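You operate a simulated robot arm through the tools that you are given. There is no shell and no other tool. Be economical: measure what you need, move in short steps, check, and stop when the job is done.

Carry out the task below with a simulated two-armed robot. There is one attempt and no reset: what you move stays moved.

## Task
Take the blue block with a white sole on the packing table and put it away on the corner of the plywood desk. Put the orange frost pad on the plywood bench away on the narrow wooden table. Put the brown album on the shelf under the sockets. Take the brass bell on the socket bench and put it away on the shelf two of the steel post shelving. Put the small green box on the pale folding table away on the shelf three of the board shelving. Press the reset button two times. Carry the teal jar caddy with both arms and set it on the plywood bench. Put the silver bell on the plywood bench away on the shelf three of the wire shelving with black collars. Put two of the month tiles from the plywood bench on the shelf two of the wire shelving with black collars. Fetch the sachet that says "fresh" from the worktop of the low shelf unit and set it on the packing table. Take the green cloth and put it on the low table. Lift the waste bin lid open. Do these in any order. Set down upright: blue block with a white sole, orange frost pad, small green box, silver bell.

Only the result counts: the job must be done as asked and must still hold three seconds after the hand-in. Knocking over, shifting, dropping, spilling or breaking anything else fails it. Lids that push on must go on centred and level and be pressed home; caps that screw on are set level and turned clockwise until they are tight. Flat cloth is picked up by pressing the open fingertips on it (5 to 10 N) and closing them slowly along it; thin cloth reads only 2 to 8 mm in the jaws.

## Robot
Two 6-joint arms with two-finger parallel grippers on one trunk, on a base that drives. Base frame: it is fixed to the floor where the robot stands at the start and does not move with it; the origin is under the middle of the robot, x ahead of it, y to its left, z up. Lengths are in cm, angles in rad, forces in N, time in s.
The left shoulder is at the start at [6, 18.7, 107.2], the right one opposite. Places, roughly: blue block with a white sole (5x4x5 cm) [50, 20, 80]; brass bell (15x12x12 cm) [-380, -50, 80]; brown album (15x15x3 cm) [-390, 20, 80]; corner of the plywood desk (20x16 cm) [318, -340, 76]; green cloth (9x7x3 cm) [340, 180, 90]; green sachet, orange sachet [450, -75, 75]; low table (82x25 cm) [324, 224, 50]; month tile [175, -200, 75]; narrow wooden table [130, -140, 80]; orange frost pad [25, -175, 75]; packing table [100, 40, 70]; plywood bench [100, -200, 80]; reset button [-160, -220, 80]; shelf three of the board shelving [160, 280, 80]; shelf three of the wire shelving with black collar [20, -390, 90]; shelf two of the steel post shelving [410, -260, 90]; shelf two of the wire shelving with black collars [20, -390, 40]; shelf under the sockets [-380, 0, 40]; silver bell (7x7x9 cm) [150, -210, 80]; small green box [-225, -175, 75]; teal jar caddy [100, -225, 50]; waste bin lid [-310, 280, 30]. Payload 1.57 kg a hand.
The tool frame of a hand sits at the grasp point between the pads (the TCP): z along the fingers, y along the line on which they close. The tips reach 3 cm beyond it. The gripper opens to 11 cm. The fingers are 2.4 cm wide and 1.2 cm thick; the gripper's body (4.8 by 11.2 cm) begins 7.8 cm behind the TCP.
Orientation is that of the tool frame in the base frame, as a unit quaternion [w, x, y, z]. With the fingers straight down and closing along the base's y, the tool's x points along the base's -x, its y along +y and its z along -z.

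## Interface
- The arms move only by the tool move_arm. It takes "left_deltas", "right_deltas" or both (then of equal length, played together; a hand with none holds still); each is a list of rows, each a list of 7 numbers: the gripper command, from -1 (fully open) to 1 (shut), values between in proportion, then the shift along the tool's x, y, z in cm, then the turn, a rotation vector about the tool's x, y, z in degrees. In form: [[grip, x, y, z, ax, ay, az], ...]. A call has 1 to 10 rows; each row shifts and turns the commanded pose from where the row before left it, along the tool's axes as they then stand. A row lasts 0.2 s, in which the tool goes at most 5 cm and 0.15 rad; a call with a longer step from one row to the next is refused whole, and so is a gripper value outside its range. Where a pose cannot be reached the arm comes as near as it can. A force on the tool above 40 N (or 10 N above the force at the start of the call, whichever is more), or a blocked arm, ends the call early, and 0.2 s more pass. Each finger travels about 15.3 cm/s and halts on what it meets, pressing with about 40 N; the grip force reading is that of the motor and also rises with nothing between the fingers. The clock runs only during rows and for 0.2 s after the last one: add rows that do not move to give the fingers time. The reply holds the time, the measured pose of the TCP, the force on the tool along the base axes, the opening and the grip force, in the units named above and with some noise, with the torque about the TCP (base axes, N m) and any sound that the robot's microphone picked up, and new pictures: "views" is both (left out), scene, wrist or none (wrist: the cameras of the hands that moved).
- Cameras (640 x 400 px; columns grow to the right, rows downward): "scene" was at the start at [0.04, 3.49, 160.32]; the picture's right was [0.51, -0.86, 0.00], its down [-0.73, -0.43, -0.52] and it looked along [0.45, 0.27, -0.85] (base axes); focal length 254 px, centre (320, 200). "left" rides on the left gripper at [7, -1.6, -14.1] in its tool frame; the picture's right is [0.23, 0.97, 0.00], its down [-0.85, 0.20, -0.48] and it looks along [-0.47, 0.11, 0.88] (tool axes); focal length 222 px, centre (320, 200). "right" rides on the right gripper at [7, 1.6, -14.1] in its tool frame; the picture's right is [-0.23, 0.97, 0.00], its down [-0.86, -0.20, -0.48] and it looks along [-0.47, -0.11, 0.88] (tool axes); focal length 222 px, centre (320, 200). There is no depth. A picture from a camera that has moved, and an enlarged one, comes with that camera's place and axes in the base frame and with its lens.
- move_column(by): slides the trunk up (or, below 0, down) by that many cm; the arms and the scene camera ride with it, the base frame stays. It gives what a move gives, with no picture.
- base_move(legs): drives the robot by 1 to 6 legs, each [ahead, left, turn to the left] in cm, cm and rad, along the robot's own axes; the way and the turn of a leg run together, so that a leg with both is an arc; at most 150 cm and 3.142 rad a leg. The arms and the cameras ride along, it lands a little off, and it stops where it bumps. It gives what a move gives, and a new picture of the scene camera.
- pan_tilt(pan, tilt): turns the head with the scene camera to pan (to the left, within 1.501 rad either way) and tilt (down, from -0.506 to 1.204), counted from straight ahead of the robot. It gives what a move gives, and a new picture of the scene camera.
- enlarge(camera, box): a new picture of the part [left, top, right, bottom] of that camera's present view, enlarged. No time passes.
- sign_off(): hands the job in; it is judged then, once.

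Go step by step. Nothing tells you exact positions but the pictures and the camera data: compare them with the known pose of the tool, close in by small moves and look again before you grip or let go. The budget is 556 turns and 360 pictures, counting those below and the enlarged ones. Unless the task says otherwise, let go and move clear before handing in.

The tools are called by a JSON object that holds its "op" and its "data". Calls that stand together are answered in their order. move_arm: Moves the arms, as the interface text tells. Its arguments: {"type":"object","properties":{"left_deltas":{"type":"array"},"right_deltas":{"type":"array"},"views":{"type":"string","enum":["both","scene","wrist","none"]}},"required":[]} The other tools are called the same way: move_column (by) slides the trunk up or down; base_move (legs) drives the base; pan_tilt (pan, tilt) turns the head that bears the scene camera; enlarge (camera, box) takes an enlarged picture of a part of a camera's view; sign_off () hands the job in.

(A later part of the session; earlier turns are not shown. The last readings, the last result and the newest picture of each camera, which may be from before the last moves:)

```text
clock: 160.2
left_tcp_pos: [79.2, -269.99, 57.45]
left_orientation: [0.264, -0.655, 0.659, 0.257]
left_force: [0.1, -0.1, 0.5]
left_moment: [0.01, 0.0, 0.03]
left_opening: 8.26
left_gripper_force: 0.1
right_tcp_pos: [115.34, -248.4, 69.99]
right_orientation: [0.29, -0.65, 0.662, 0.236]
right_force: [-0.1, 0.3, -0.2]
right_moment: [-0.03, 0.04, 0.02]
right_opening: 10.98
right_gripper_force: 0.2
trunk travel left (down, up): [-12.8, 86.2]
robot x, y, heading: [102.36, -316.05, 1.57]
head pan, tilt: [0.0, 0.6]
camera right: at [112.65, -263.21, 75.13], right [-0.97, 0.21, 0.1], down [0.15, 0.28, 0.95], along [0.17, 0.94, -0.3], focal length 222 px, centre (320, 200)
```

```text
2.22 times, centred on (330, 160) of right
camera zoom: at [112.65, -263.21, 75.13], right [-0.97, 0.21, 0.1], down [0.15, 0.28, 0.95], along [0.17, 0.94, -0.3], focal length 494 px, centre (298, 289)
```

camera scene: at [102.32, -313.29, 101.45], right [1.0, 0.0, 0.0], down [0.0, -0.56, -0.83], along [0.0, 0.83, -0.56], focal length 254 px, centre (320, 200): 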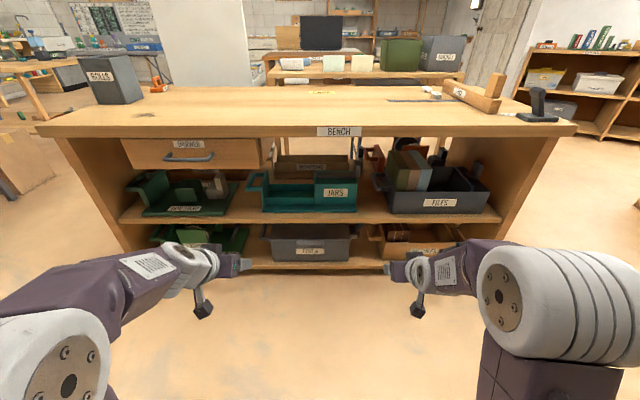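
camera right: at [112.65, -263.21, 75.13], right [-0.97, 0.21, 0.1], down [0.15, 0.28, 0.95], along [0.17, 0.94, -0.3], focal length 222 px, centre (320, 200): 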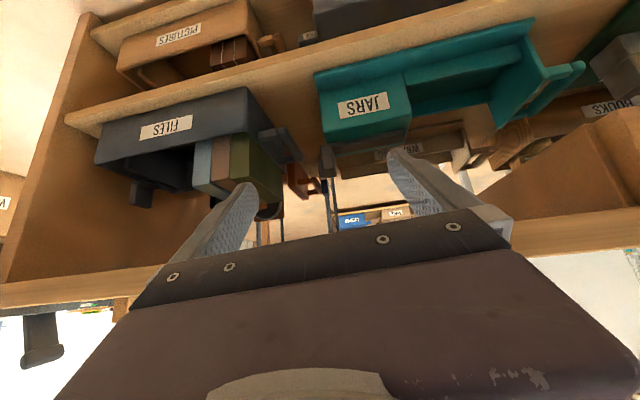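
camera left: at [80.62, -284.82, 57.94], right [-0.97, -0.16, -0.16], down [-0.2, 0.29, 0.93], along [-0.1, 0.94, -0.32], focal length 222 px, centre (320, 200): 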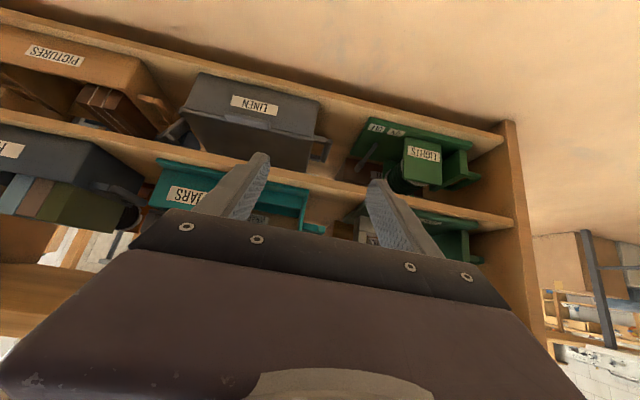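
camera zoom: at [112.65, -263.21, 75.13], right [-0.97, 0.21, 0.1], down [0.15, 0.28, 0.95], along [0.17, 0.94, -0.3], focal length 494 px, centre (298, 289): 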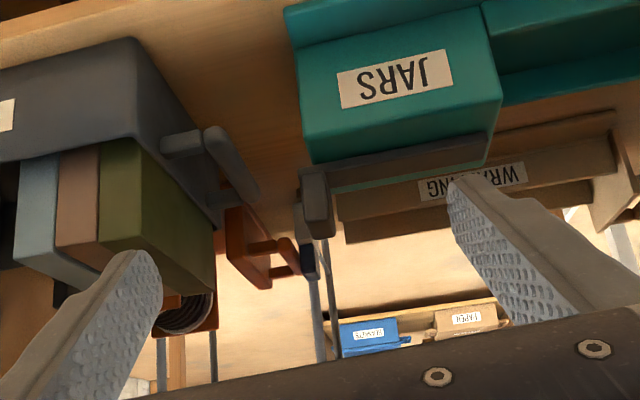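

The right-hand grip is the grey upright block at about [117.5,-222,54]; the left one is the D-bar at about [72,-220,46.5]. I pull the hands back, set heights and pitch them to nearly horizontal.

{"op": "move_arm", "data": {"left_deltas": [[-0.1, 1.25, 0.15, 1.33, 0, 0, 0], [-0.1, 1.25, 0.15, 1.33, 0, 0, 0], [-0.1, 1.25, 0.15, 1.33, 0, 0, 0], [-0.1, 1.25, 0.15, 1.33, 0, 0, 0], [-0.1, 1.25, 0.15, 1.33, 0, 0, 0], [-0.1, 1.25, 0.15, 1.33, 0, 0, 0], [-0.1, 0, 0, 0, 0, -6.7, 0], [-0.1, 0, 0, 0, 0, -6.7, 0], [-0.1, 0, 0, 0, 0, -6.7, 0]], "right_deltas": [[-0.1, 4.17, -1.4, -0.38, 0, 0, 0], [-0.1, 4.17, -1.4, -0.38, 0, 0, 0], [-0.1, 4.17, -1.4, -0.38, 0, 0, 0], [-0.1, 4.17, -1.4, -0.38, 0, 0, 0], [-0.1, 4.17, -1.4, -0.38, 0, 0, 0], [-0.1, 4.17, -1.4, -0.38, 0, 0, 0], [-0.1, 0, 0, 0, -4.4, 0, 0.75], [-0.1, 0, 0, 0, 0, -6.7, 0], [-0.1, 0, 0, 0, 0, -6.7, 0]], "views": "none"}}

{"op": "base_move", "data": {"legs": [[14, 6, 0]]}}

{"op": "move_arm", "data": {"left_deltas": [[-0.1, 0, 0, 0, 0, -6.7, 0], [-0.1, 0, 0, 0, 0, -6.7, 0], [-0.1, 0, 0, 0, 0, -6.7, 0], [-0.1, 0, 0, 0, 0, 0, 0]], "right_deltas": [[-0.1, 0, 0, 0, 0, -6.7, 0], [-0.1, 0, 0, 0, 0, -6.7, 0], [-0.1, 0, 0, 0, 0, -6.7, 0], [-0.1, 0, 0, 0, 0, -6.7, 0]], "views": "both"}}

```text
clock: 162.2
left_tcp_pos: [75.95, -267.99, 50.63]
left_orientation: [0.38, -0.602, 0.603, 0.36]
left_force: [0.1, -0.1, 0.3]
left_moment: [-0.01, -0.01, 0.0]
left_opening: 6.07
left_gripper_force: 0.0
left hand out of reach, approached as far as the arm can: row 8, 9
right_tcp_pos: [121.11, -268.29, 54.46]
right_orientation: [-0.261, 0.651, -0.629, -0.335]
right_force: [-0.4, 1.2, 0.4]
right_moment: [-0.06, 0.0, -0.01]
right_opening: 6.05
right_gripper_force: 0.1
right hand out of reach, approached as far as the arm can: row 6, 8, 9
trunk travel left (down, up): [-12.8, 86.2]
robot x, y, heading: [101.96, -316.12, 1.568]
head pan, tilt: [0.0, 0.6]
```

```text
clock: 163.5
left_tcp_pos: [69.92, -254.09, 50.59]
left_orientation: [-0.379, 0.603, -0.602, -0.361]
left_force: [-0.1, 0.0, 0.2]
left_moment: [0.0, 0.04, -0.04]
left_opening: 6.06
left_gripper_force: 0.1
right_tcp_pos: [115.0, -254.11, 54.57]
right_orientation: [-0.26, 0.653, -0.628, -0.334]
right_force: [-0.3, 0.6, 0.3]
right_moment: [-0.02, 0.02, -0.01]
right_opening: 6.04
right_gripper_force: 0.2
trunk travel left (down, up): [-12.8, 86.2]
robot x, y, heading: [95.99, -302.09, 1.573]
head pan, tilt: [0.0, 0.6]
camera scene: at [96.32, -299.28, 106.45], right [1.0, 0.0, 0.0], down [0.0, -0.56, -0.83], along [0.0, 0.83, -0.56], focal length 254 px, centre (320, 200)
```

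scene: 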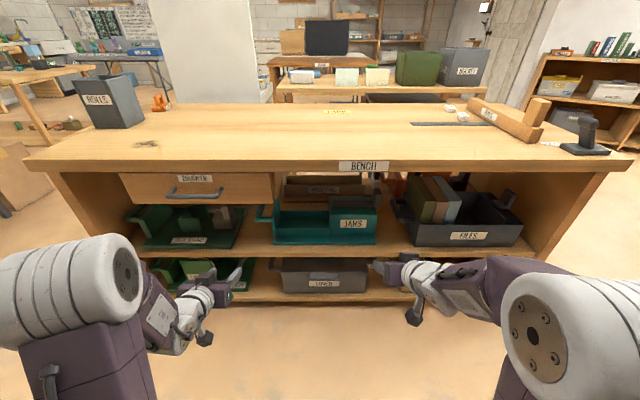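

```text
clock: 164.5
left_tcp_pos: [67.29, -252.71, 57.8]
left_orientation: [-0.48, 0.535, -0.526, -0.455]
left_force: [-0.9, -0.1, 0.0]
left_moment: [0.0, -0.02, -0.03]
left_opening: 6.04
left_gripper_force: 0.0
left hand out of reach, approached as far as the arm can: row 1, 2, 3
right_tcp_pos: [115.08, -251.31, 59.05]
right_orientation: [-0.396, 0.56, -0.555, -0.47]
right_force: [0.4, -0.1, -0.7]
right_moment: [0.0, 0.0, 0.01]
right_opening: 6.04
right_gripper_force: 0.0
right hand out of reach, approached as far as the arm can: row 2, 3, 4
trunk travel left (down, up): [-12.8, 86.2]
robot x, y, heading: [95.92, -302.07, 1.569]
head pan, tilt: [0.0, 0.6]
camera scene: at [96.32, -299.27, 106.45], right [1.0, 0.0, 0.0], down [0.0, -0.57, -0.82], along [0.0, 0.82, -0.57], focal length 254 px, centre (320, 200)
camera right: at [114.25, -266.83, 55.89], right [-0.96, -0.01, 0.3], down [0.29, -0.23, 0.93], along [0.06, 0.97, 0.23], focal length 222 px, centre (320, 200)
camera left: at [68.69, -267.71, 52.73], right [-0.97, -0.01, -0.26], down [-0.24, -0.36, 0.9], along [-0.11, 0.93, 0.35], focal length 222 px, centre (320, 200)
```

scene: 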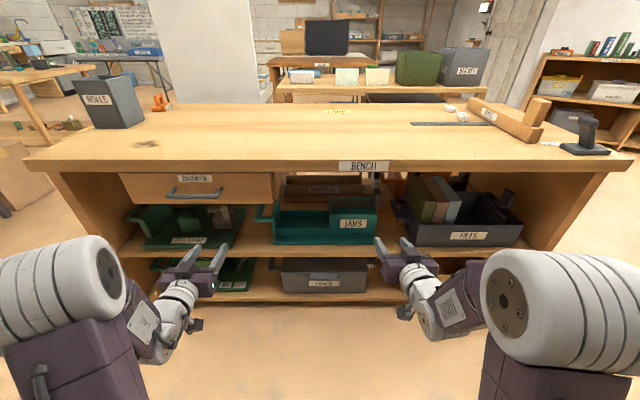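
right: 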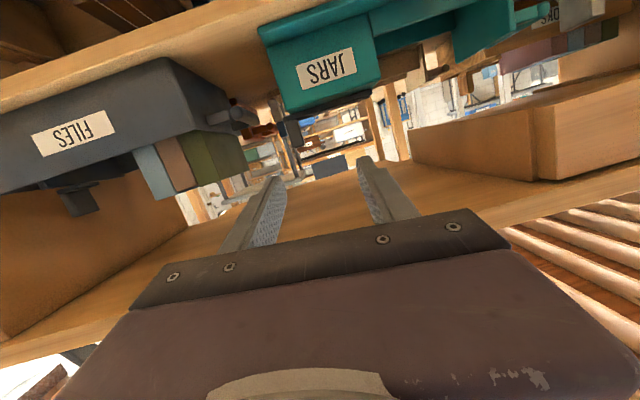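
left: 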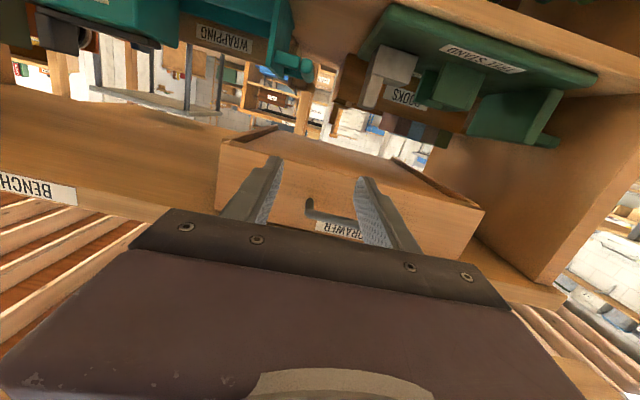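

{"op": "move_arm", "data": {"left_deltas": [[-0.1, 1.9, -0.82, 3.22, 0, 0, 0], [-0.1, 1.9, -0.82, 3.22, 0, 0, 0], [-0.1, 1.9, -0.82, 3.22, 0, 0, 0], [-0.1, 1.9, -0.82, 3.22, 0, 0, 0], [-0.1, 1.9, -0.82, 3.22, 0, 0, 0], [-0.1, 0, 0, 0, 0, 0, 0]], "right_deltas": [[-0.1, 0.18, -0.73, 2.74, 0, 0, 0], [-0.1, 0.18, -0.73, 2.74, 0, 0, 0], [-0.1, 0.18, -0.73, 2.74, 0, 0, 0], [-0.1, 0.18, -0.73, 2.74, 0, 0, 0], [-0.1, 0.18, -0.73, 2.74, 0, 0, 0], [-0.1, 0, 0, 0, 4.9, 0, -3.35]], "views": "both"}}

```text
clock: 165.9
left_tcp_pos: [69.49, -236.1, 49.2]
left_orientation: [-0.48, 0.533, -0.527, -0.455]
left_force: [0.1, 0.1, -0.3]
left_moment: [0.01, 0.02, 0.0]
left_opening: 6.06
left_gripper_force: 0.0
left hand out of reach, approached as far as the arm can: row 1, 2, 3, 5
right_tcp_pos: [117.45, -237.88, 54.85]
right_orientation: [-0.437, 0.555, -0.555, -0.439]
right_force: [0.7, -0.8, -0.6]
right_moment: [0.02, 0.02, 0.05]
right_opening: 6.06
right_gripper_force: 0.2
trunk travel left (down, up): [-12.8, 86.2]
robot x, y, heading: [95.73, -302.06, 1.575]
head pan, tilt: [0.0, 0.6]
camera scene: at [96.32, -299.26, 106.45], right [1.0, 0.0, 0.0], down [0.0, -0.57, -0.82], along [0.0, 0.82, -0.57], focal length 254 px, centre (320, 200)
camera right: at [115.88, -253.29, 51.29], right [-0.97, 0.05, 0.22], down [0.2, -0.27, 0.94], along [0.11, 0.96, 0.25], focal length 222 px, centre (320, 200)
camera left: at [70.95, -250.99, 43.92], right [-0.97, -0.01, -0.26], down [-0.23, -0.37, 0.9], along [-0.11, 0.93, 0.35], focal length 222 px, centre (320, 200)
```

scene: 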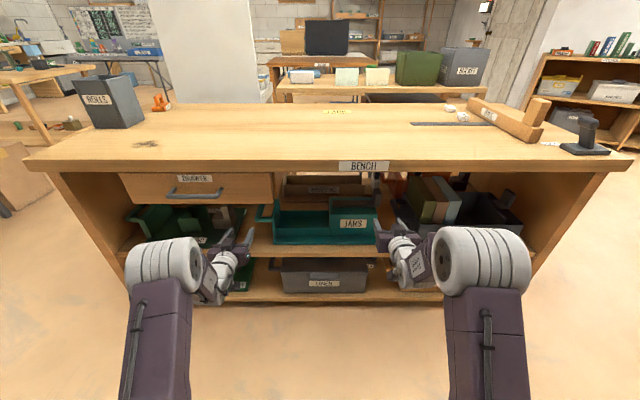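
right: 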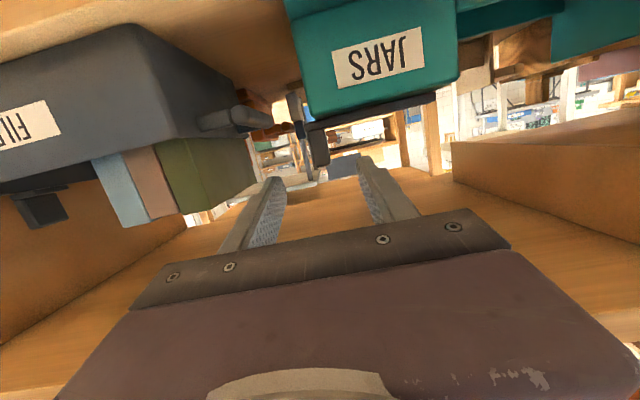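
left: 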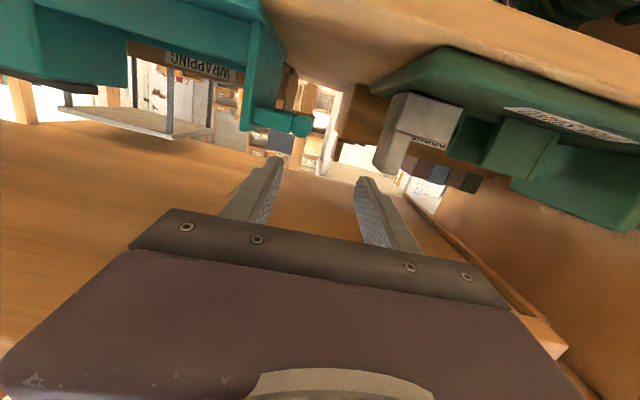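

{"op": "move_arm", "data": {"left_deltas": [[0.05, 0.39, -0.57, 3.87, 0, 0, 0], [0.05, 0.39, -0.57, 3.87, 0, 0, 0], [0.05, 0.39, -0.57, 3.87, 0, 0, 0]], "right_deltas": [[-0.1, -0.41, -0.2, 3.98, 0, 0, 0], [-0.1, -0.41, -0.2, 3.98, 0, 0, 0], [-0.1, -0.41, -0.2, 2.5, 0, 0, 0]], "views": "both"}}

```text
clock: 166.7
left_tcp_pos: [70.19, -224.86, 46.59]
left_orientation: [-0.478, 0.531, -0.529, -0.458]
left_force: [-0.1, 0.1, 0.2]
left_moment: [-0.03, -0.01, -0.02]
left_opening: 5.21
left_gripper_force: 0.1
left hand out of reach, approached as far as the arm can: row 1, 2
right_tcp_pos: [117.89, -227.43, 54.01]
right_orientation: [-0.436, 0.556, -0.554, -0.44]
right_force: [-0.4, 0.8, 0.0]
right_moment: [-0.04, 0.01, -0.01]
right_opening: 6.07
right_gripper_force: 0.0
trunk travel left (down, up): [-12.8, 86.2]
robot x, y, heading: [96.14, -302.26, 1.575]
head pan, tilt: [0.0, 0.6]
camera scene: at [96.32, -299.29, 106.46], right [1.0, 0.0, 0.0], down [0.0, -0.56, -0.83], along [0.0, 0.83, -0.56], focal length 254 px, centre (320, 200)
camera right: at [116.32, -242.69, 50.35], right [-0.97, 0.05, 0.22], down [0.2, -0.27, 0.94], along [0.11, 0.96, 0.25], focal length 222 px, centre (320, 200)
camera left: at [71.57, -239.69, 41.43], right [-0.97, -0.01, -0.25], down [-0.23, -0.37, 0.9], along [-0.1, 0.93, 0.35], focal length 222 px, centre (320, 200)
```

scene: 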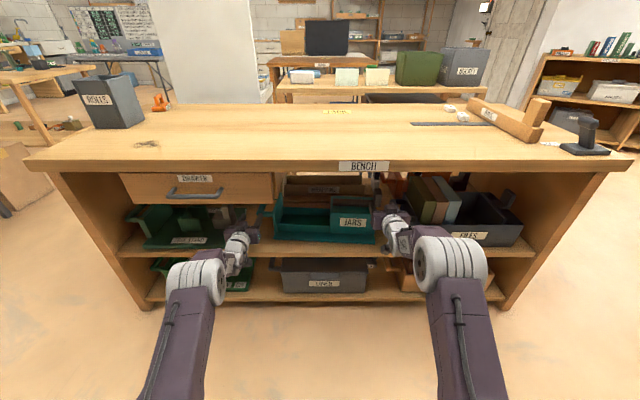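
right: 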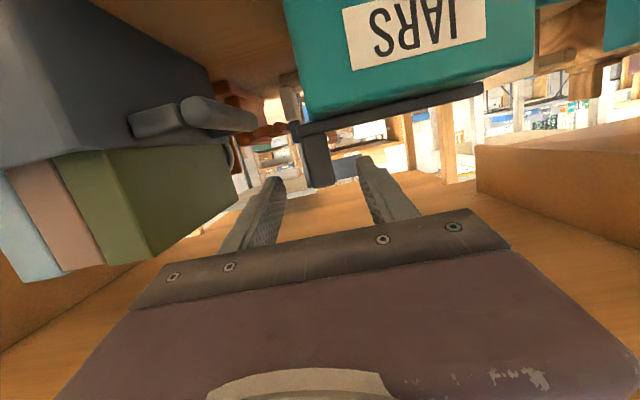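
left: 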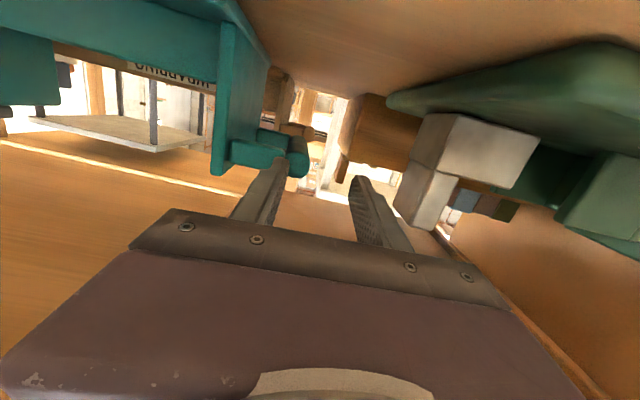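

The D-handle's near strut closes the gap, so a side-straddling finger can't enter. I back the left hand off and roll it 90° to grip the bar from above and below.

{"op": "move_arm", "data": {"left_deltas": [[0.05, 0, 0, -4, 0, 0, 0], [0.05, 0, 0, -3, 0, 0, 8.2], [0.05, 0, 0, 0, 0, 0, 8.2], [0.05, 0, 0, 0, 0, 0, 8.2], [0.05, 0, 0, 0, 0, 0, 8.2], [0.05, 0, 0, 0, 0, 0, 8.2], [0.05, 0, 0, 0, 0, 0, 8.2], [0.05, 0, 0, 0, 0, 0, 8.2], [0.05, 0, 0, 0, 0, 0, 8.2], [0.05, 0, 0, 0, 0, 0, 8.2]], "views": "none"}}

{"op": "move_arm", "data": {"left_deltas": [[0.05, 0, 0, 0, 0, 0, 8.2], [0.05, 0, 0, 0, 0, 0, 8.0]], "views": "both"}}

```text
clock: 168.9
left_tcp_pos: [65.22, -220.05, 49.7]
left_orientation: [0.141, -0.141, 0.736, 0.647]
left_force: [0.2, 0.4, 0.7]
left_moment: [0.0, 0.01, -0.01]
left_opening: 5.26
left_gripper_force: 0.1
left hand out of reach, approached as far as the arm can: row 1, 2, 3, 4, 5, 6, 8
right_tcp_pos: [117.93, -227.34, 53.89]
right_orientation: [-0.437, 0.555, -0.554, -0.441]
right_force: [-0.4, -0.7, -0.2]
right_moment: [0.01, 0.01, 0.03]
right_opening: 6.02
right_gripper_force: 0.2
trunk travel left (down, up): [-12.8, 86.2]
robot x, y, heading: [95.98, -302.25, 1.57]
head pan, tilt: [0.0, 0.6]
```

```text
clock: 169.5
left_tcp_pos: [65.3, -220.09, 50.56]
left_orientation: [0.05, -0.038, 0.753, 0.655]
left_force: [-0.5, -0.1, -0.5]
left_moment: [-0.01, 0.0, -0.01]
left_opening: 5.24
left_gripper_force: 0.0
left hand out of reach, approached as far as the arm can: row 1, 2
right_tcp_pos: [118.0, -227.43, 53.92]
right_orientation: [-0.437, 0.555, -0.554, -0.441]
right_force: [0.0, 0.0, -0.6]
right_moment: [-0.01, 0.01, 0.0]
right_opening: 6.05
right_gripper_force: 0.0
trunk travel left (down, up): [-12.8, 86.2]
robot x, y, heading: [96.15, -302.1, 1.573]
head pan, tilt: [0.0, 0.6]
camera scene: at [96.31, -299.27, 106.45], right [1.0, 0.0, 0.0], down [0.0, -0.57, -0.82], along [0.0, 0.82, -0.57], focal length 254 px, centre (320, 200)
camera left: at [58.15, -234.27, 50.07], right [-0.35, 0.14, 0.93], down [0.81, -0.45, 0.37], along [0.47, 0.88, 0.04], focal length 222 px, centre (320, 200)
```

scene: 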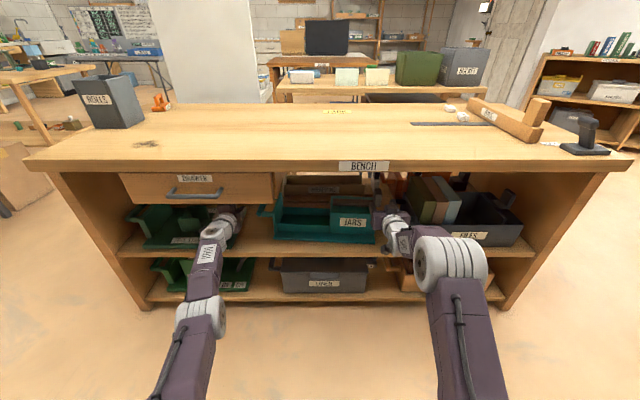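
left: 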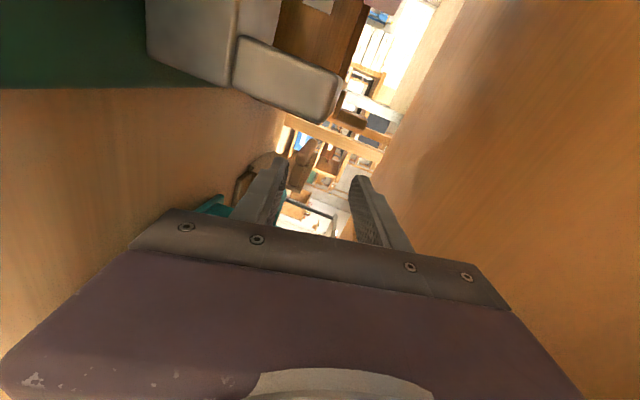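

Orientation is right but the left drifted inward; I withdraw both hands straight out, then lower the trunk so the forearms come in flatter.

{"op": "move_arm", "data": {"left_deltas": [[0.05, 0, 0, -3, 0, 0, 0], [0.05, 0, 0, -4, 0, 0, 0], [0.05, 0, 0, -4, 0, 0, 0], [0.05, 0, 0, -4, 0, 0, 0], [0.05, 0, 0, -4, 0, 0, 0]], "right_deltas": [[-0.1, 0, 0, -3, 0, 0, 0], [-0.1, 0, 0, -3, 0, 0, 0], [-0.1, 0, 0, -3, 0, 0, 0], [-0.1, 0, 0, -3, 0, 0, 0], [-0.1, 0, 0, -3, 0, 0, 0]], "views": "scene"}}

```text
clock: 170.7
left_tcp_pos: [59.72, -221.61, 52.27]
left_orientation: [0.049, -0.038, 0.748, 0.66]
left_force: [1.9, -3.3, 0.9]
left_moment: [0.01, -0.08, 0.03]
left_opening: 5.28
left_gripper_force: 0.2
left hand out of reach, approached as far as the arm can: row 1, 2, 3, 4, 5
right_tcp_pos: [117.84, -242.03, 56.94]
right_orientation: [-0.437, 0.555, -0.553, -0.441]
right_force: [0.4, 0.8, 0.1]
right_moment: [0.0, 0.04, 0.01]
right_opening: 6.03
right_gripper_force: 0.1
trunk travel left (down, up): [-12.8, 86.2]
robot x, y, heading: [96.1, -302.31, 1.574]
head pan, tilt: [0.0, 0.6]
camera scene: at [96.34, -299.28, 106.45], right [1.0, 0.0, 0.0], down [0.0, -0.56, -0.83], along [0.0, 0.83, -0.56], focal length 254 px, centre (320, 200)
```

scene: 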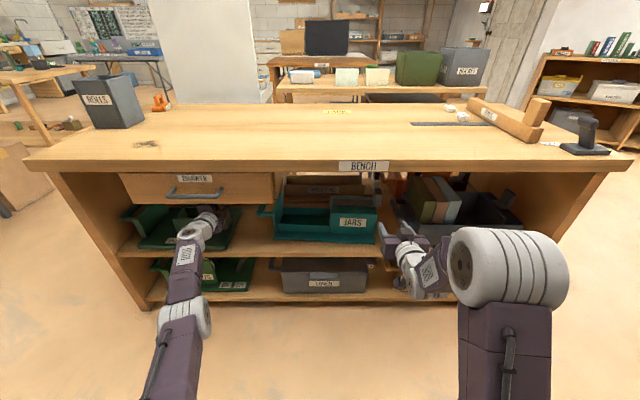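

{"op": "enlarge", "data": {"camera": "left", "box": [0, 0, 640, 400]}}

{"op": "enlarge", "data": {"camera": "scene", "box": [110, 160, 290, 300]}}

```text
1.00 times, centred on (320, 200) of left
camera zoom: at [52.58, -235.78, 51.45], right [-0.34, 0.12, 0.93], down [0.81, -0.46, 0.36], along [0.47, 0.88, 0.06], focal length 222 px, centre (320, 200)
```

zoom: 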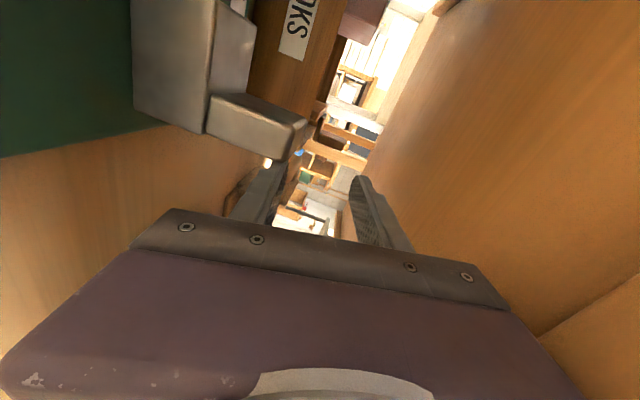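

```text
2.86 times, centred on (200, 230) of scene
camera zoom: at [96.34, -299.28, 106.45], right [1.0, 0.0, 0.0], down [0.0, -0.56, -0.83], along [0.0, 0.83, -0.56], focal length 724 px, centre (663, 114)
```

zoom: 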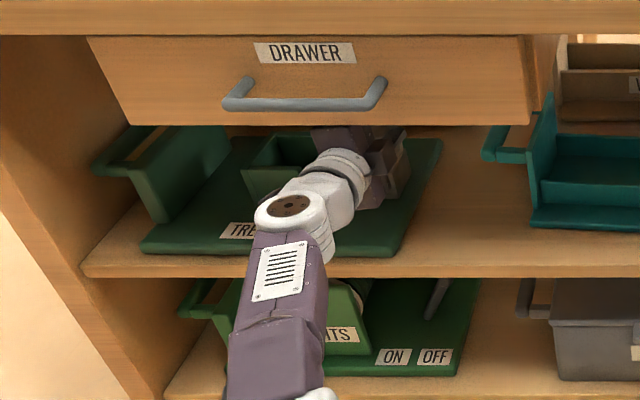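

The left hand is lightly touching the neighbour's grey block. I back the base straight out.

{"op": "base_move", "data": {"legs": [[-30, 0, 0]]}}

{"op": "enlarge", "data": {"camera": "scene", "box": [120, 130, 390, 280]}}

```text
clock: 172.8
left_tcp_pos: [59.95, -251.14, 52.21]
left_orientation: [0.05, -0.036, 0.747, 0.661]
left_force: [-0.1, 0.5, -0.9]
left_moment: [-0.01, 0.0, 0.01]
left_opening: 5.22
left_gripper_force: 0.0
right_tcp_pos: [117.97, -271.67, 56.94]
right_orientation: [0.438, -0.554, 0.555, 0.44]
right_force: [0.2, 0.1, 0.1]
right_moment: [-0.01, -0.03, -0.01]
right_opening: 6.03
right_gripper_force: 0.1
trunk travel left (down, up): [-12.8, 86.2]
robot x, y, heading: [96.07, -331.88, 1.568]
head pan, tilt: [0.0, 0.6]
camera scene: at [96.33, -328.85, 106.45], right [1.0, 0.0, 0.0], down [0.0, -0.57, -0.83], along [0.0, 0.83, -0.57], focal length 254 px, centre (320, 200)
```

scene: 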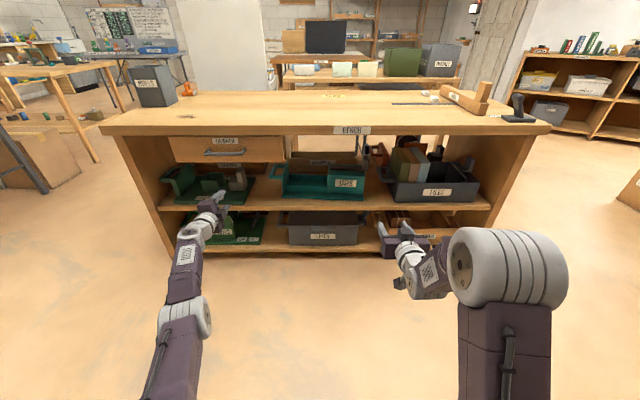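

```text
2.37 times, centred on (255, 205) of scene
camera zoom: at [96.33, -328.85, 106.45], right [1.0, 0.0, 0.0], down [0.0, -0.57, -0.83], along [0.0, 0.83, -0.57], focal length 601 px, centre (474, 188)
```

zoom: 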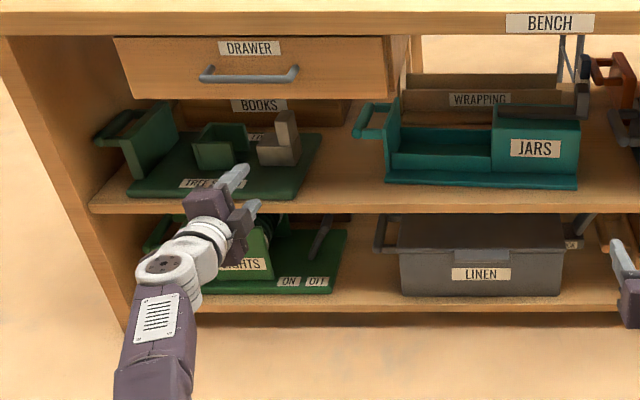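

{"op": "enlarge", "data": {"camera": "scene", "box": [315, 140, 375, 195]}}

{"op": "enlarge", "data": {"camera": "scene", "box": [260, 145, 320, 205]}}

```text
7.27 times, centred on (345, 168) of scene
camera zoom: at [96.33, -328.85, 106.45], right [1.0, 0.0, 0.0], down [0.0, -0.57, -0.83], along [0.0, 0.83, -0.57], focal length 1844 px, centre (138, 436)
```

zoom: 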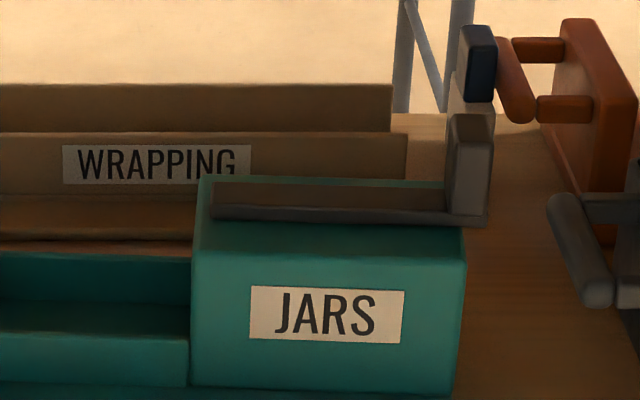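

```text
6.67 times, centred on (290, 175) of scene
camera zoom: at [96.33, -328.85, 106.45], right [1.0, 0.0, 0.0], down [0.0, -0.57, -0.83], along [0.0, 0.83, -0.57], focal length 1690 px, centre (520, 367)
```

zoom: 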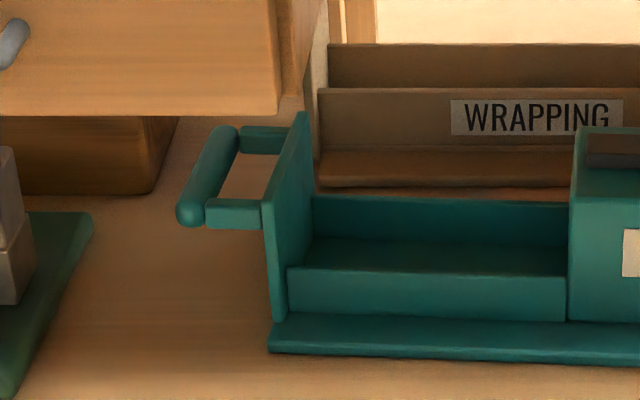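

{"op": "move_column", "data": {"by": -12}}

{"op": "move_arm", "data": {"left_deltas": [[0.05, -2.5, 1, -2, 0, 0, 0], [0.05, -2.5, 1, -2, 0, 0, 0], [0.05, -2.5, 1, -2, 0, 0, 0], [0.05, -2.5, 1, -2, 0, 0, 0]], "right_deltas": [[-0.1, -2, 0, 0, 0, 0, 0], [-0.1, -2, 0, 0, 0, 0, 0], [-0.1, -2, 0, 0, 0, 0, 0], [-0.1, -2, 0, 0, 0, 0, 0]], "views": "none"}}

```text
clock: 174.3
left_tcp_pos: [59.94, -251.13, 40.25]
left_orientation: [0.05, -0.036, 0.748, 0.661]
left_force: [0.0, 0.4, 0.4]
left_moment: [0.01, -0.05, 0.01]
left_opening: 5.22
left_gripper_force: 0.0
right_tcp_pos: [118.08, -271.79, 44.95]
right_orientation: [0.438, -0.554, 0.555, 0.44]
right_force: [0.0, 0.6, -0.3]
right_moment: [0.05, 0.01, 0.01]
right_opening: 6.06
right_gripper_force: 0.1
trunk travel left (down, up): [-0.8, 98.2]
robot x, y, heading: [96.01, -331.56, 1.569]
head pan, tilt: [0.0, 0.6]
```

```text
clock: 175.3
left_tcp_pos: [66.19, -249.06, 46.13]
left_orientation: [0.05, -0.036, 0.748, 0.661]
left_force: [0.6, -0.2, 0.0]
left_moment: [0.03, 0.02, 0.02]
left_opening: 5.21
left_gripper_force: 0.0
left hand out of reach, approached as far as the arm can: row 1, 2, 3, 4
right_tcp_pos: [118.16, -269.94, 52.68]
right_orientation: [-0.437, 0.555, -0.554, -0.44]
right_force: [-0.7, -0.4, -1.0]
right_moment: [0.0, -0.01, -0.01]
right_opening: 6.06
right_gripper_force: 0.1
trunk travel left (down, up): [-0.8, 98.2]
robot x, y, heading: [96.06, -331.67, 1.566]
head pan, tilt: [0.0, 0.6]
```

{"op": "move_arm", "data": {"left_deltas": [[0.05, -2, 0, 0, 0, 0, 0], [0.05, -2, 0, 0, 0, 0, 0], [0.05, -2, -1, 0, 0, 0, 0], [0.05, 0, 0, 0, 0, 0, 0]], "right_deltas": [[-0.1, 0.5, 0, 4, 0, 0, 0], [-0.1, 0.5, 0, 4, 0, 0, 0], [-0.1, 0.5, 0, 4, 0, 0, 0], [-0.1, 0.5, 0, 3, 0, 0, 0]], "views": "both"}}

```text
clock: 176.3
left_tcp_pos: [72.1, -248.11, 46.05]
left_orientation: [0.051, -0.036, 0.748, 0.661]
left_force: [-0.1, 0.3, 0.0]
left_moment: [-0.06, -0.01, 0.01]
left_opening: 5.23
left_gripper_force: 0.1
left hand out of reach, approached as far as the arm can: row 1, 3
right_tcp_pos: [118.06, -255.64, 47.51]
right_orientation: [-0.437, 0.555, -0.554, -0.441]
right_force: [0.8, -0.1, 0.2]
right_moment: [-0.05, 0.02, -0.01]
right_opening: 6.0
right_gripper_force: 0.1
trunk travel left (down, up): [-0.8, 98.2]
robot x, y, heading: [96.39, -331.31, 1.568]
head pan, tilt: [0.0, 0.6]
camera scene: at [96.33, -328.85, 94.45], right [1.0, 0.0, 0.0], down [0.0, -0.57, -0.83], along [0.0, 0.83, -0.57], focal length 254 px, centre (320, 200)
camera right: at [116.43, -271.11, 43.91], right [-0.97, 0.05, 0.22], down [0.2, -0.27, 0.94], along [0.11, 0.96, 0.25], focal length 222 px, centre (320, 200)
camera left: at [64.96, -262.17, 45.21], right [-0.34, 0.12, 0.93], down [0.81, -0.46, 0.36], along [0.47, 0.88, 0.06], focal length 222 px, centre (320, 200)
```

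scene: 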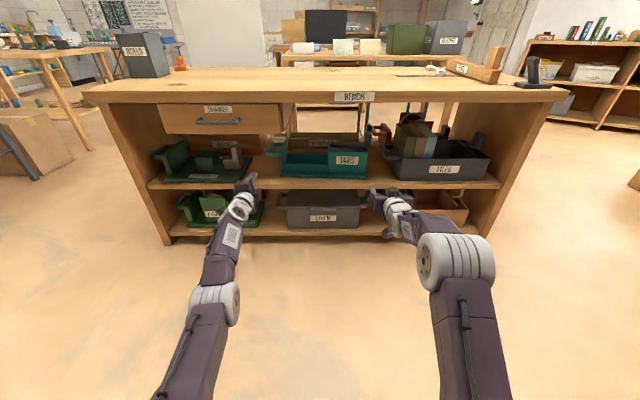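
right: 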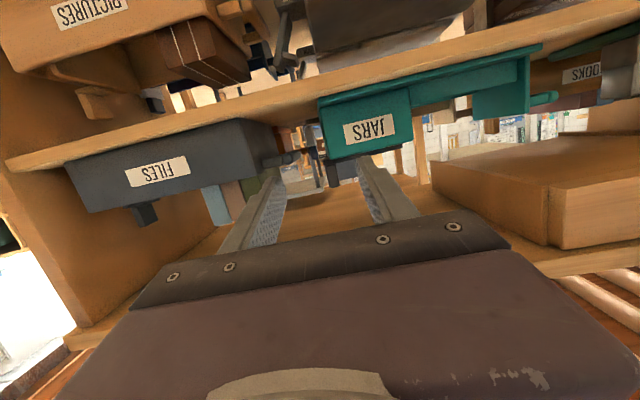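
left: 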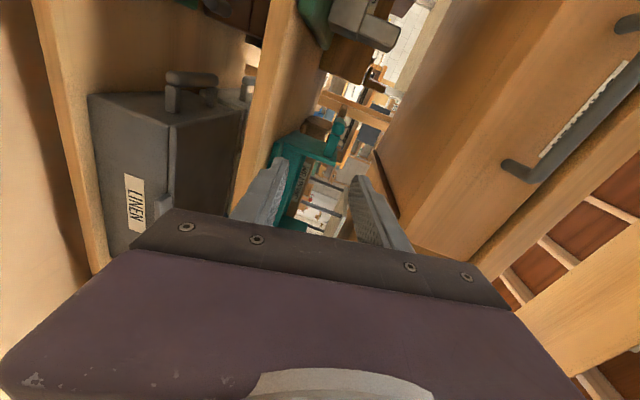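

{"op": "move_arm", "data": {"right_deltas": [[-0.1, -2.5, 0, 2.5, 0, 0, 0], [-0.1, -2.5, 0, 2.5, 0, 0, 0], [-0.1, -2.5, 0, 2.4, 0, 0, 0], [-0.1, 0, 0, 0, 0, 0, 0]], "views": "none"}}

```text
clock: 177.3
left_tcp_pos: [72.2, -248.14, 45.99]
left_orientation: [0.051, -0.036, 0.748, 0.66]
left_force: [-0.4, 0.2, 0.3]
left_moment: [-0.01, 0.01, -0.02]
left_opening: 5.23
left_gripper_force: 0.1
right_tcp_pos: [118.77, -250.83, 51.02]
right_orientation: [0.445, -0.549, 0.553, 0.441]
right_force: [0.4, -0.7, 0.4]
right_moment: [0.0, -0.05, -0.01]
right_opening: 6.05
right_gripper_force: 0.0
right hand out of reach, approached as far as the arm can: row 2, 3
trunk travel left (down, up): [-0.8, 98.2]
robot x, y, heading: [96.02, -332.14, 1.57]
head pan, tilt: [0.0, 0.6]
```

{"op": "move_column", "data": {"by": 0.7}}

{"op": "base_move", "data": {"legs": [[19, 0, 0]]}}

{"op": "enlarge", "data": {"camera": "left", "box": [0, 0, 640, 400]}}

{"op": "enlarge", "data": {"camera": "right", "box": [0, 0, 640, 400]}}

```text
clock: 177.8
left_tcp_pos: [72.18, -248.12, 46.64]
left_orientation: [0.051, -0.037, 0.748, 0.661]
left_force: [0.9, 0.3, -0.8]
left_moment: [-0.03, -0.01, 0.02]
left_opening: 5.25
left_gripper_force: 0.1
right_tcp_pos: [118.84, -250.78, 51.71]
right_orientation: [0.445, -0.549, 0.553, 0.441]
right_force: [-0.5, -0.1, 0.6]
right_moment: [0.02, -0.02, 0.03]
right_opening: 6.05
right_gripper_force: 0.1
trunk travel left (down, up): [-1.5, 97.5]
robot x, y, heading: [96.24, -331.42, 1.568]
head pan, tilt: [0.0, 0.6]
```

```text
clock: 179.4
left_tcp_pos: [72.25, -229.27, 46.83]
left_orientation: [0.052, -0.035, 0.748, 0.661]
left_force: [-0.8, -0.2, -0.2]
left_moment: [0.0, 0.01, -0.03]
left_opening: 5.23
left_gripper_force: 0.1
right_tcp_pos: [118.88, -231.89, 51.67]
right_orientation: [0.445, -0.548, 0.554, 0.44]
right_force: [0.1, -0.1, 0.0]
right_moment: [-0.02, 0.02, -0.02]
right_opening: 6.03
right_gripper_force: 0.0
trunk travel left (down, up): [-1.5, 97.5]
robot x, y, heading: [96.08, -312.72, 1.571]
head pan, tilt: [0.0, 0.6]
camera scene: at [96.37, -310.02, 95.15], right [1.0, 0.0, 0.0], down [0.0, -0.57, -0.82], along [0.0, 0.82, -0.57], focal length 254 px, centre (320, 200)
```

scene: 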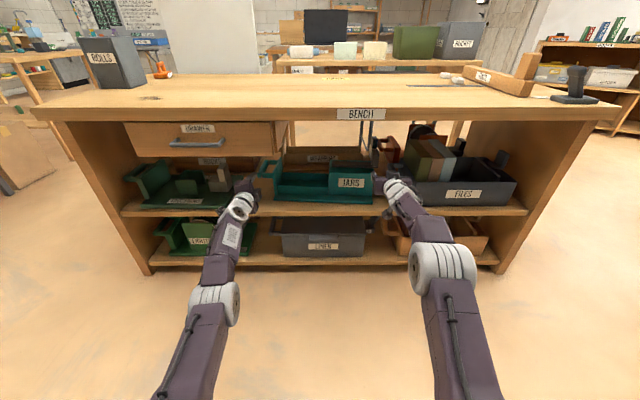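

```text
1.00 times, centred on (320, 200) of left
camera zoom: at [65.07, -243.31, 45.92], right [-0.34, 0.12, 0.93], down [0.81, -0.46, 0.36], along [0.47, 0.88, 0.06], focal length 222 px, centre (320, 200)
```

zoom: 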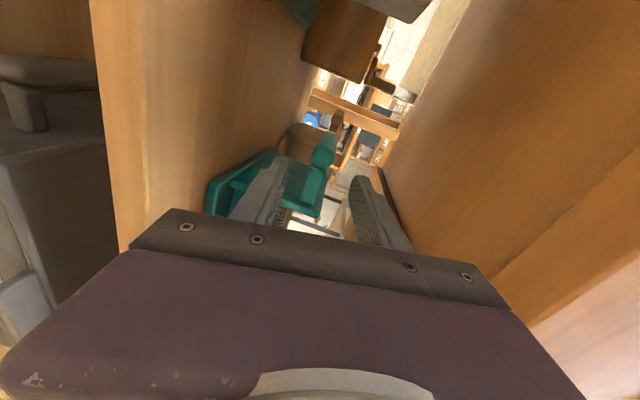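

```text
1.00 times, centred on (320, 200) of right
camera zoom: at [117.14, -247.31, 47.85], right [-0.97, 0.06, 0.22], down [0.2, -0.29, 0.94], along [0.12, 0.96, 0.27], focal length 222 px, centre (320, 200)
```

zoom: 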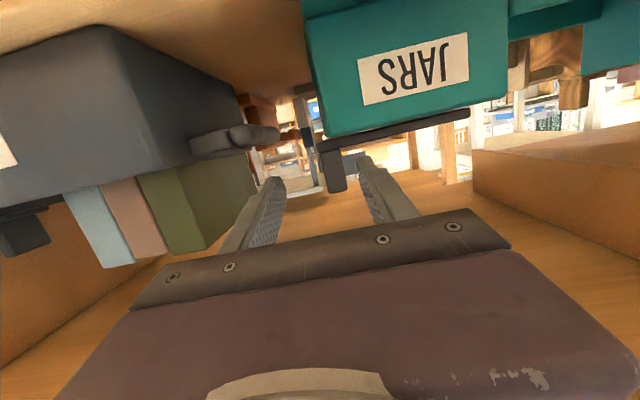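

Both grips line up (bar between the left fingers, block between the right ones). I advance the last 11 cm with a slight left shift.

{"op": "base_move", "data": {"legs": [[10.8, 0.8, 0]]}}

{"op": "enlarge", "data": {"camera": "left", "box": [160, 60, 480, 260]}}

{"op": "enlarge", "data": {"camera": "right", "box": [160, 60, 480, 260]}}

```text
clock: 180.6
left_tcp_pos: [71.53, -218.39, 46.72]
left_orientation: [0.051, -0.037, 0.748, 0.661]
left_force: [-0.2, -0.8, -0.9]
left_moment: [0.03, 0.01, 0.0]
left_opening: 5.23
left_gripper_force: 0.1
right_tcp_pos: [118.22, -221.33, 51.71]
right_orientation: [0.446, -0.548, 0.554, 0.441]
right_force: [0.1, -0.3, 0.2]
right_moment: [0.0, 0.0, 0.03]
right_opening: 6.04
right_gripper_force: 0.1
trunk travel left (down, up): [-1.5, 97.5]
robot x, y, heading: [95.5, -302.4, 1.57]
head pan, tilt: [0.0, 0.6]
camera scene: at [95.59, -299.29, 95.15], right [1.0, 0.0, 0.0], down [0.0, -0.57, -0.83], along [0.0, 0.83, -0.57], focal length 254 px, centre (320, 200)
```

scene: 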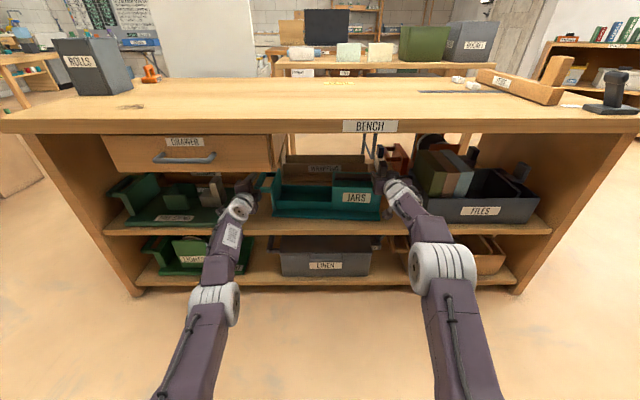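

```text
2.00 times, centred on (320, 160) of left
camera zoom: at [64.27, -232.59, 45.92], right [-0.34, 0.12, 0.93], down [0.81, -0.46, 0.36], along [0.47, 0.88, 0.06], focal length 444 px, centre (320, 280)
```

zoom: 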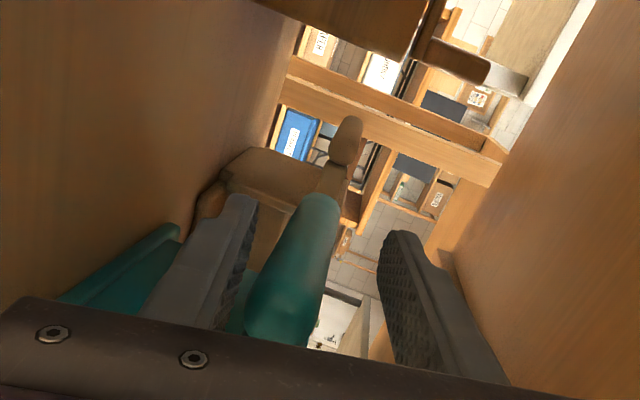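

```text
2.00 times, centred on (320, 160) of right
camera zoom: at [116.34, -236.57, 47.84], right [-0.97, 0.06, 0.22], down [0.2, -0.29, 0.94], along [0.12, 0.96, 0.27], focal length 444 px, centre (320, 280)
```

zoom: 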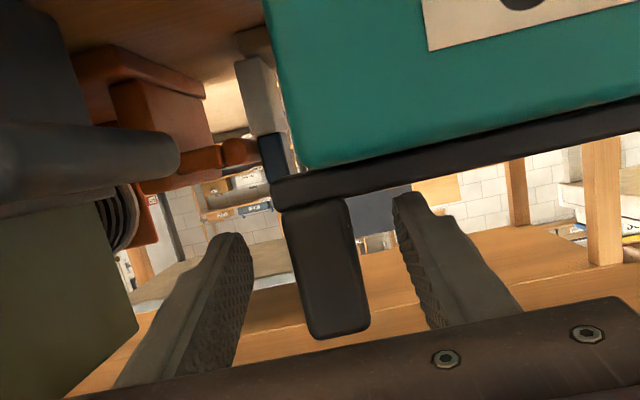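

Both are straddled well. I close both grippers slowly.

{"op": "move_arm", "data": {"left_deltas": [[0.3, 0, 0, 0, 0, 0, 0], [0.5, 0, 0, 0, 0, 0, 0], [0.7, 0, 0, 0, 0, 0, 0], [1, 0, 0, 0, 0, 0, 0], [1, 0, 0, 0, 0, 0, 0], [1, 0, 0, 0, 0, 0, 0]], "right_deltas": [[0.2, 0, 0, 0, 0, 0, 0], [0.4, 0, 0, 0, 0, 0, 0], [0.6, 0, 0, 0, 0, 0, 0], [1, 0, 0, 0, 0, 0, 0], [1, 0, 0, 0, 0, 0, 0], [1, 0, 0, 0, 0, 0, 0]], "views": "wrist"}}

```text
clock: 181.9
left_tcp_pos: [71.24, -218.58, 46.98]
left_orientation: [0.051, -0.037, 0.747, 0.661]
left_force: [-0.9, 0.3, -6.1]
left_moment: [2.6, 0.49, 0.91]
left_opening: 2.8
left_gripper_force: 38.4
right_tcp_pos: [118.01, -221.32, 52.11]
right_orientation: [0.447, -0.547, 0.551, 0.444]
right_force: [1.1, 7.7, 20.4]
right_moment: [1.6, 0.78, -0.67]
right_opening: 2.61
right_gripper_force: 36.6
trunk travel left (down, up): [-1.5, 97.5]
robot x, y, heading: [95.3, -302.24, 1.57]
head pan, tilt: [0.0, 0.6]
camera right: at [116.29, -236.62, 48.25], right [-0.97, 0.06, 0.22], down [0.2, -0.29, 0.94], along [0.12, 0.95, 0.27], focal length 222 px, centre (320, 200)
camera left: at [64.2, -232.68, 46.09], right [-0.34, 0.12, 0.93], down [0.81, -0.46, 0.36], along [0.47, 0.88, 0.06], focal length 222 px, centre (320, 200)
```

right: 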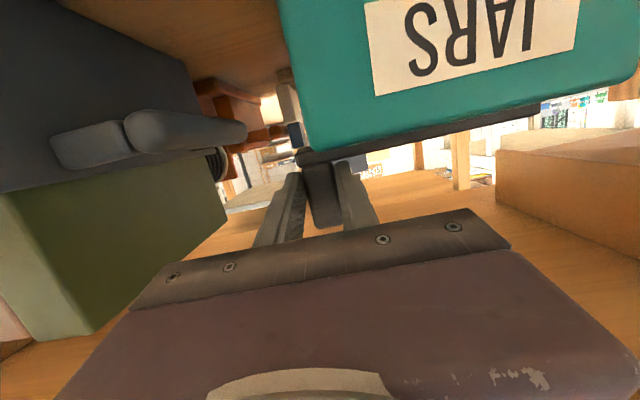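
left: 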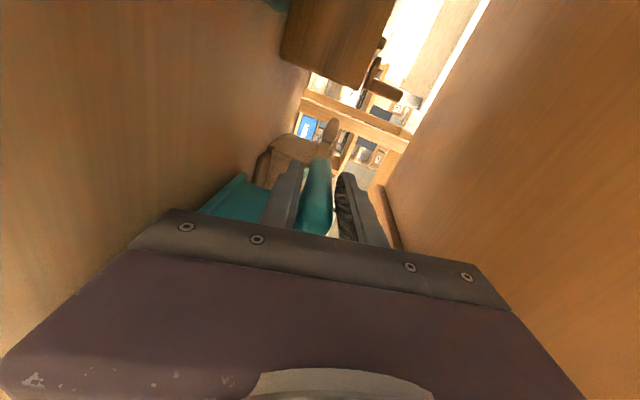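

Both grips took. I lift 2 cm with the trunk and check that the whole caddy rises.

{"op": "move_column", "data": {"by": 2}}

{"op": "enlarge", "data": {"camera": "scene", "box": [230, 120, 430, 250]}}

```text
clock: 182.6
left_tcp_pos: [71.45, -218.41, 48.55]
left_orientation: [0.052, -0.037, 0.749, 0.659]
left_force: [-2.8, -2.2, -4.3]
left_moment: [1.02, 0.16, -0.11]
left_opening: 2.57
left_gripper_force: 36.9
right_tcp_pos: [118.27, -221.29, 53.22]
right_orientation: [0.445, -0.549, 0.557, 0.437]
right_force: [2.3, 2.1, -3.5]
right_moment: [-1.15, 0.75, -0.69]
right_opening: 2.64
right_gripper_force: 37.6
trunk travel left (down, up): [-3.5, 95.5]
robot x, y, heading: [95.85, -302.14, 1.566]
head pan, tilt: [0.0, 0.6]
```

```text
3.08 times, centred on (330, 185) of scene
camera zoom: at [95.6, -299.15, 97.12], right [1.0, 0.0, 0.0], down [0.0, -0.57, -0.82], along [0.0, 0.82, -0.57], focal length 780 px, centre (289, 246)
```

zoom: 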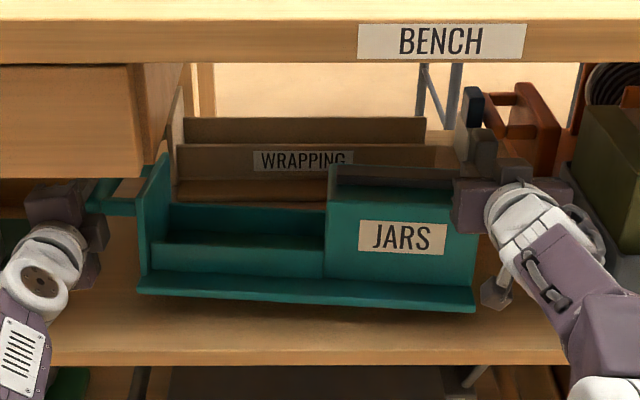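

The whole caddy is up, slightly right-low. I back out straight, then raise the trunk above the bench.

{"op": "base_move", "data": {"legs": [[-33, 0, 0]]}}

{"op": "move_column", "data": {"by": 44}}

{"op": "pan_tilt", "data": {"pan": 0, "tilt": 0.75}}

```text
clock: 184.8
left_tcp_pos: [71.05, -252.21, 48.63]
left_orientation: [0.049, -0.038, 0.749, 0.66]
left_force: [-4.5, -1.3, -5.9]
left_moment: [0.19, 0.58, 0.03]
left_opening: 2.54
left_gripper_force: 37.0
right_tcp_pos: [117.83, -254.62, 53.6]
right_orientation: [0.444, -0.55, 0.552, 0.442]
right_force: [4.8, 2.3, -3.7]
right_moment: [-0.26, 0.73, -0.83]
right_opening: 2.66
right_gripper_force: 36.6
trunk travel left (down, up): [-3.5, 95.5]
robot x, y, heading: [95.41, -335.46, 1.57]
head pan, tilt: [0.0, 0.6]
camera scene: at [95.6, -332.7, 97.15], right [1.0, 0.0, 0.0], down [0.0, -0.57, -0.82], along [0.0, 0.82, -0.57], focal length 254 px, centre (320, 200)
```

scene: 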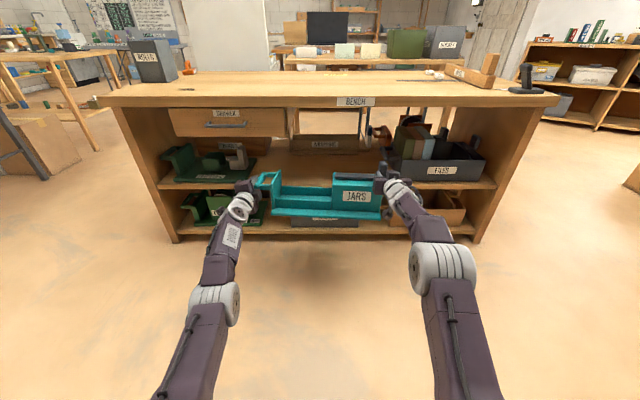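

```text
refused: 44 is not a number from -40 to 40
```

```text
clock: 185.5
left_tcp_pos: [71.05, -252.19, 48.51]
left_orientation: [0.049, -0.038, 0.749, 0.66]
left_force: [0.7, -2.4, -6.4]
left_moment: [0.3, 0.53, -0.22]
left_opening: 2.53
left_gripper_force: 36.3
right_tcp_pos: [117.78, -254.77, 53.43]
right_orientation: [0.444, -0.549, 0.553, 0.441]
right_force: [0.0, 2.0, -3.3]
right_moment: [-0.42, 0.77, -0.71]
right_opening: 2.62
right_gripper_force: 36.5
trunk travel left (down, up): [-3.5, 95.5]
robot x, y, heading: [95.29, -335.84, 1.575]
head pan, tilt: [0.0, 0.75]
camera scene: at [95.6, -333.25, 95.86], right [1.0, 0.0, 0.0], down [0.0, -0.68, -0.73], along [0.0, 0.73, -0.68], focal length 254 px, centre (320, 200)
```

scene: 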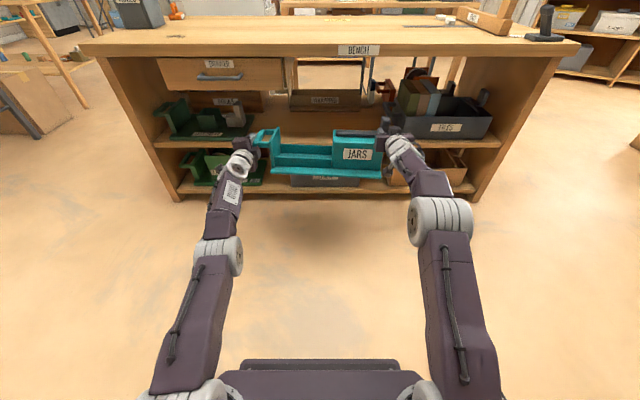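

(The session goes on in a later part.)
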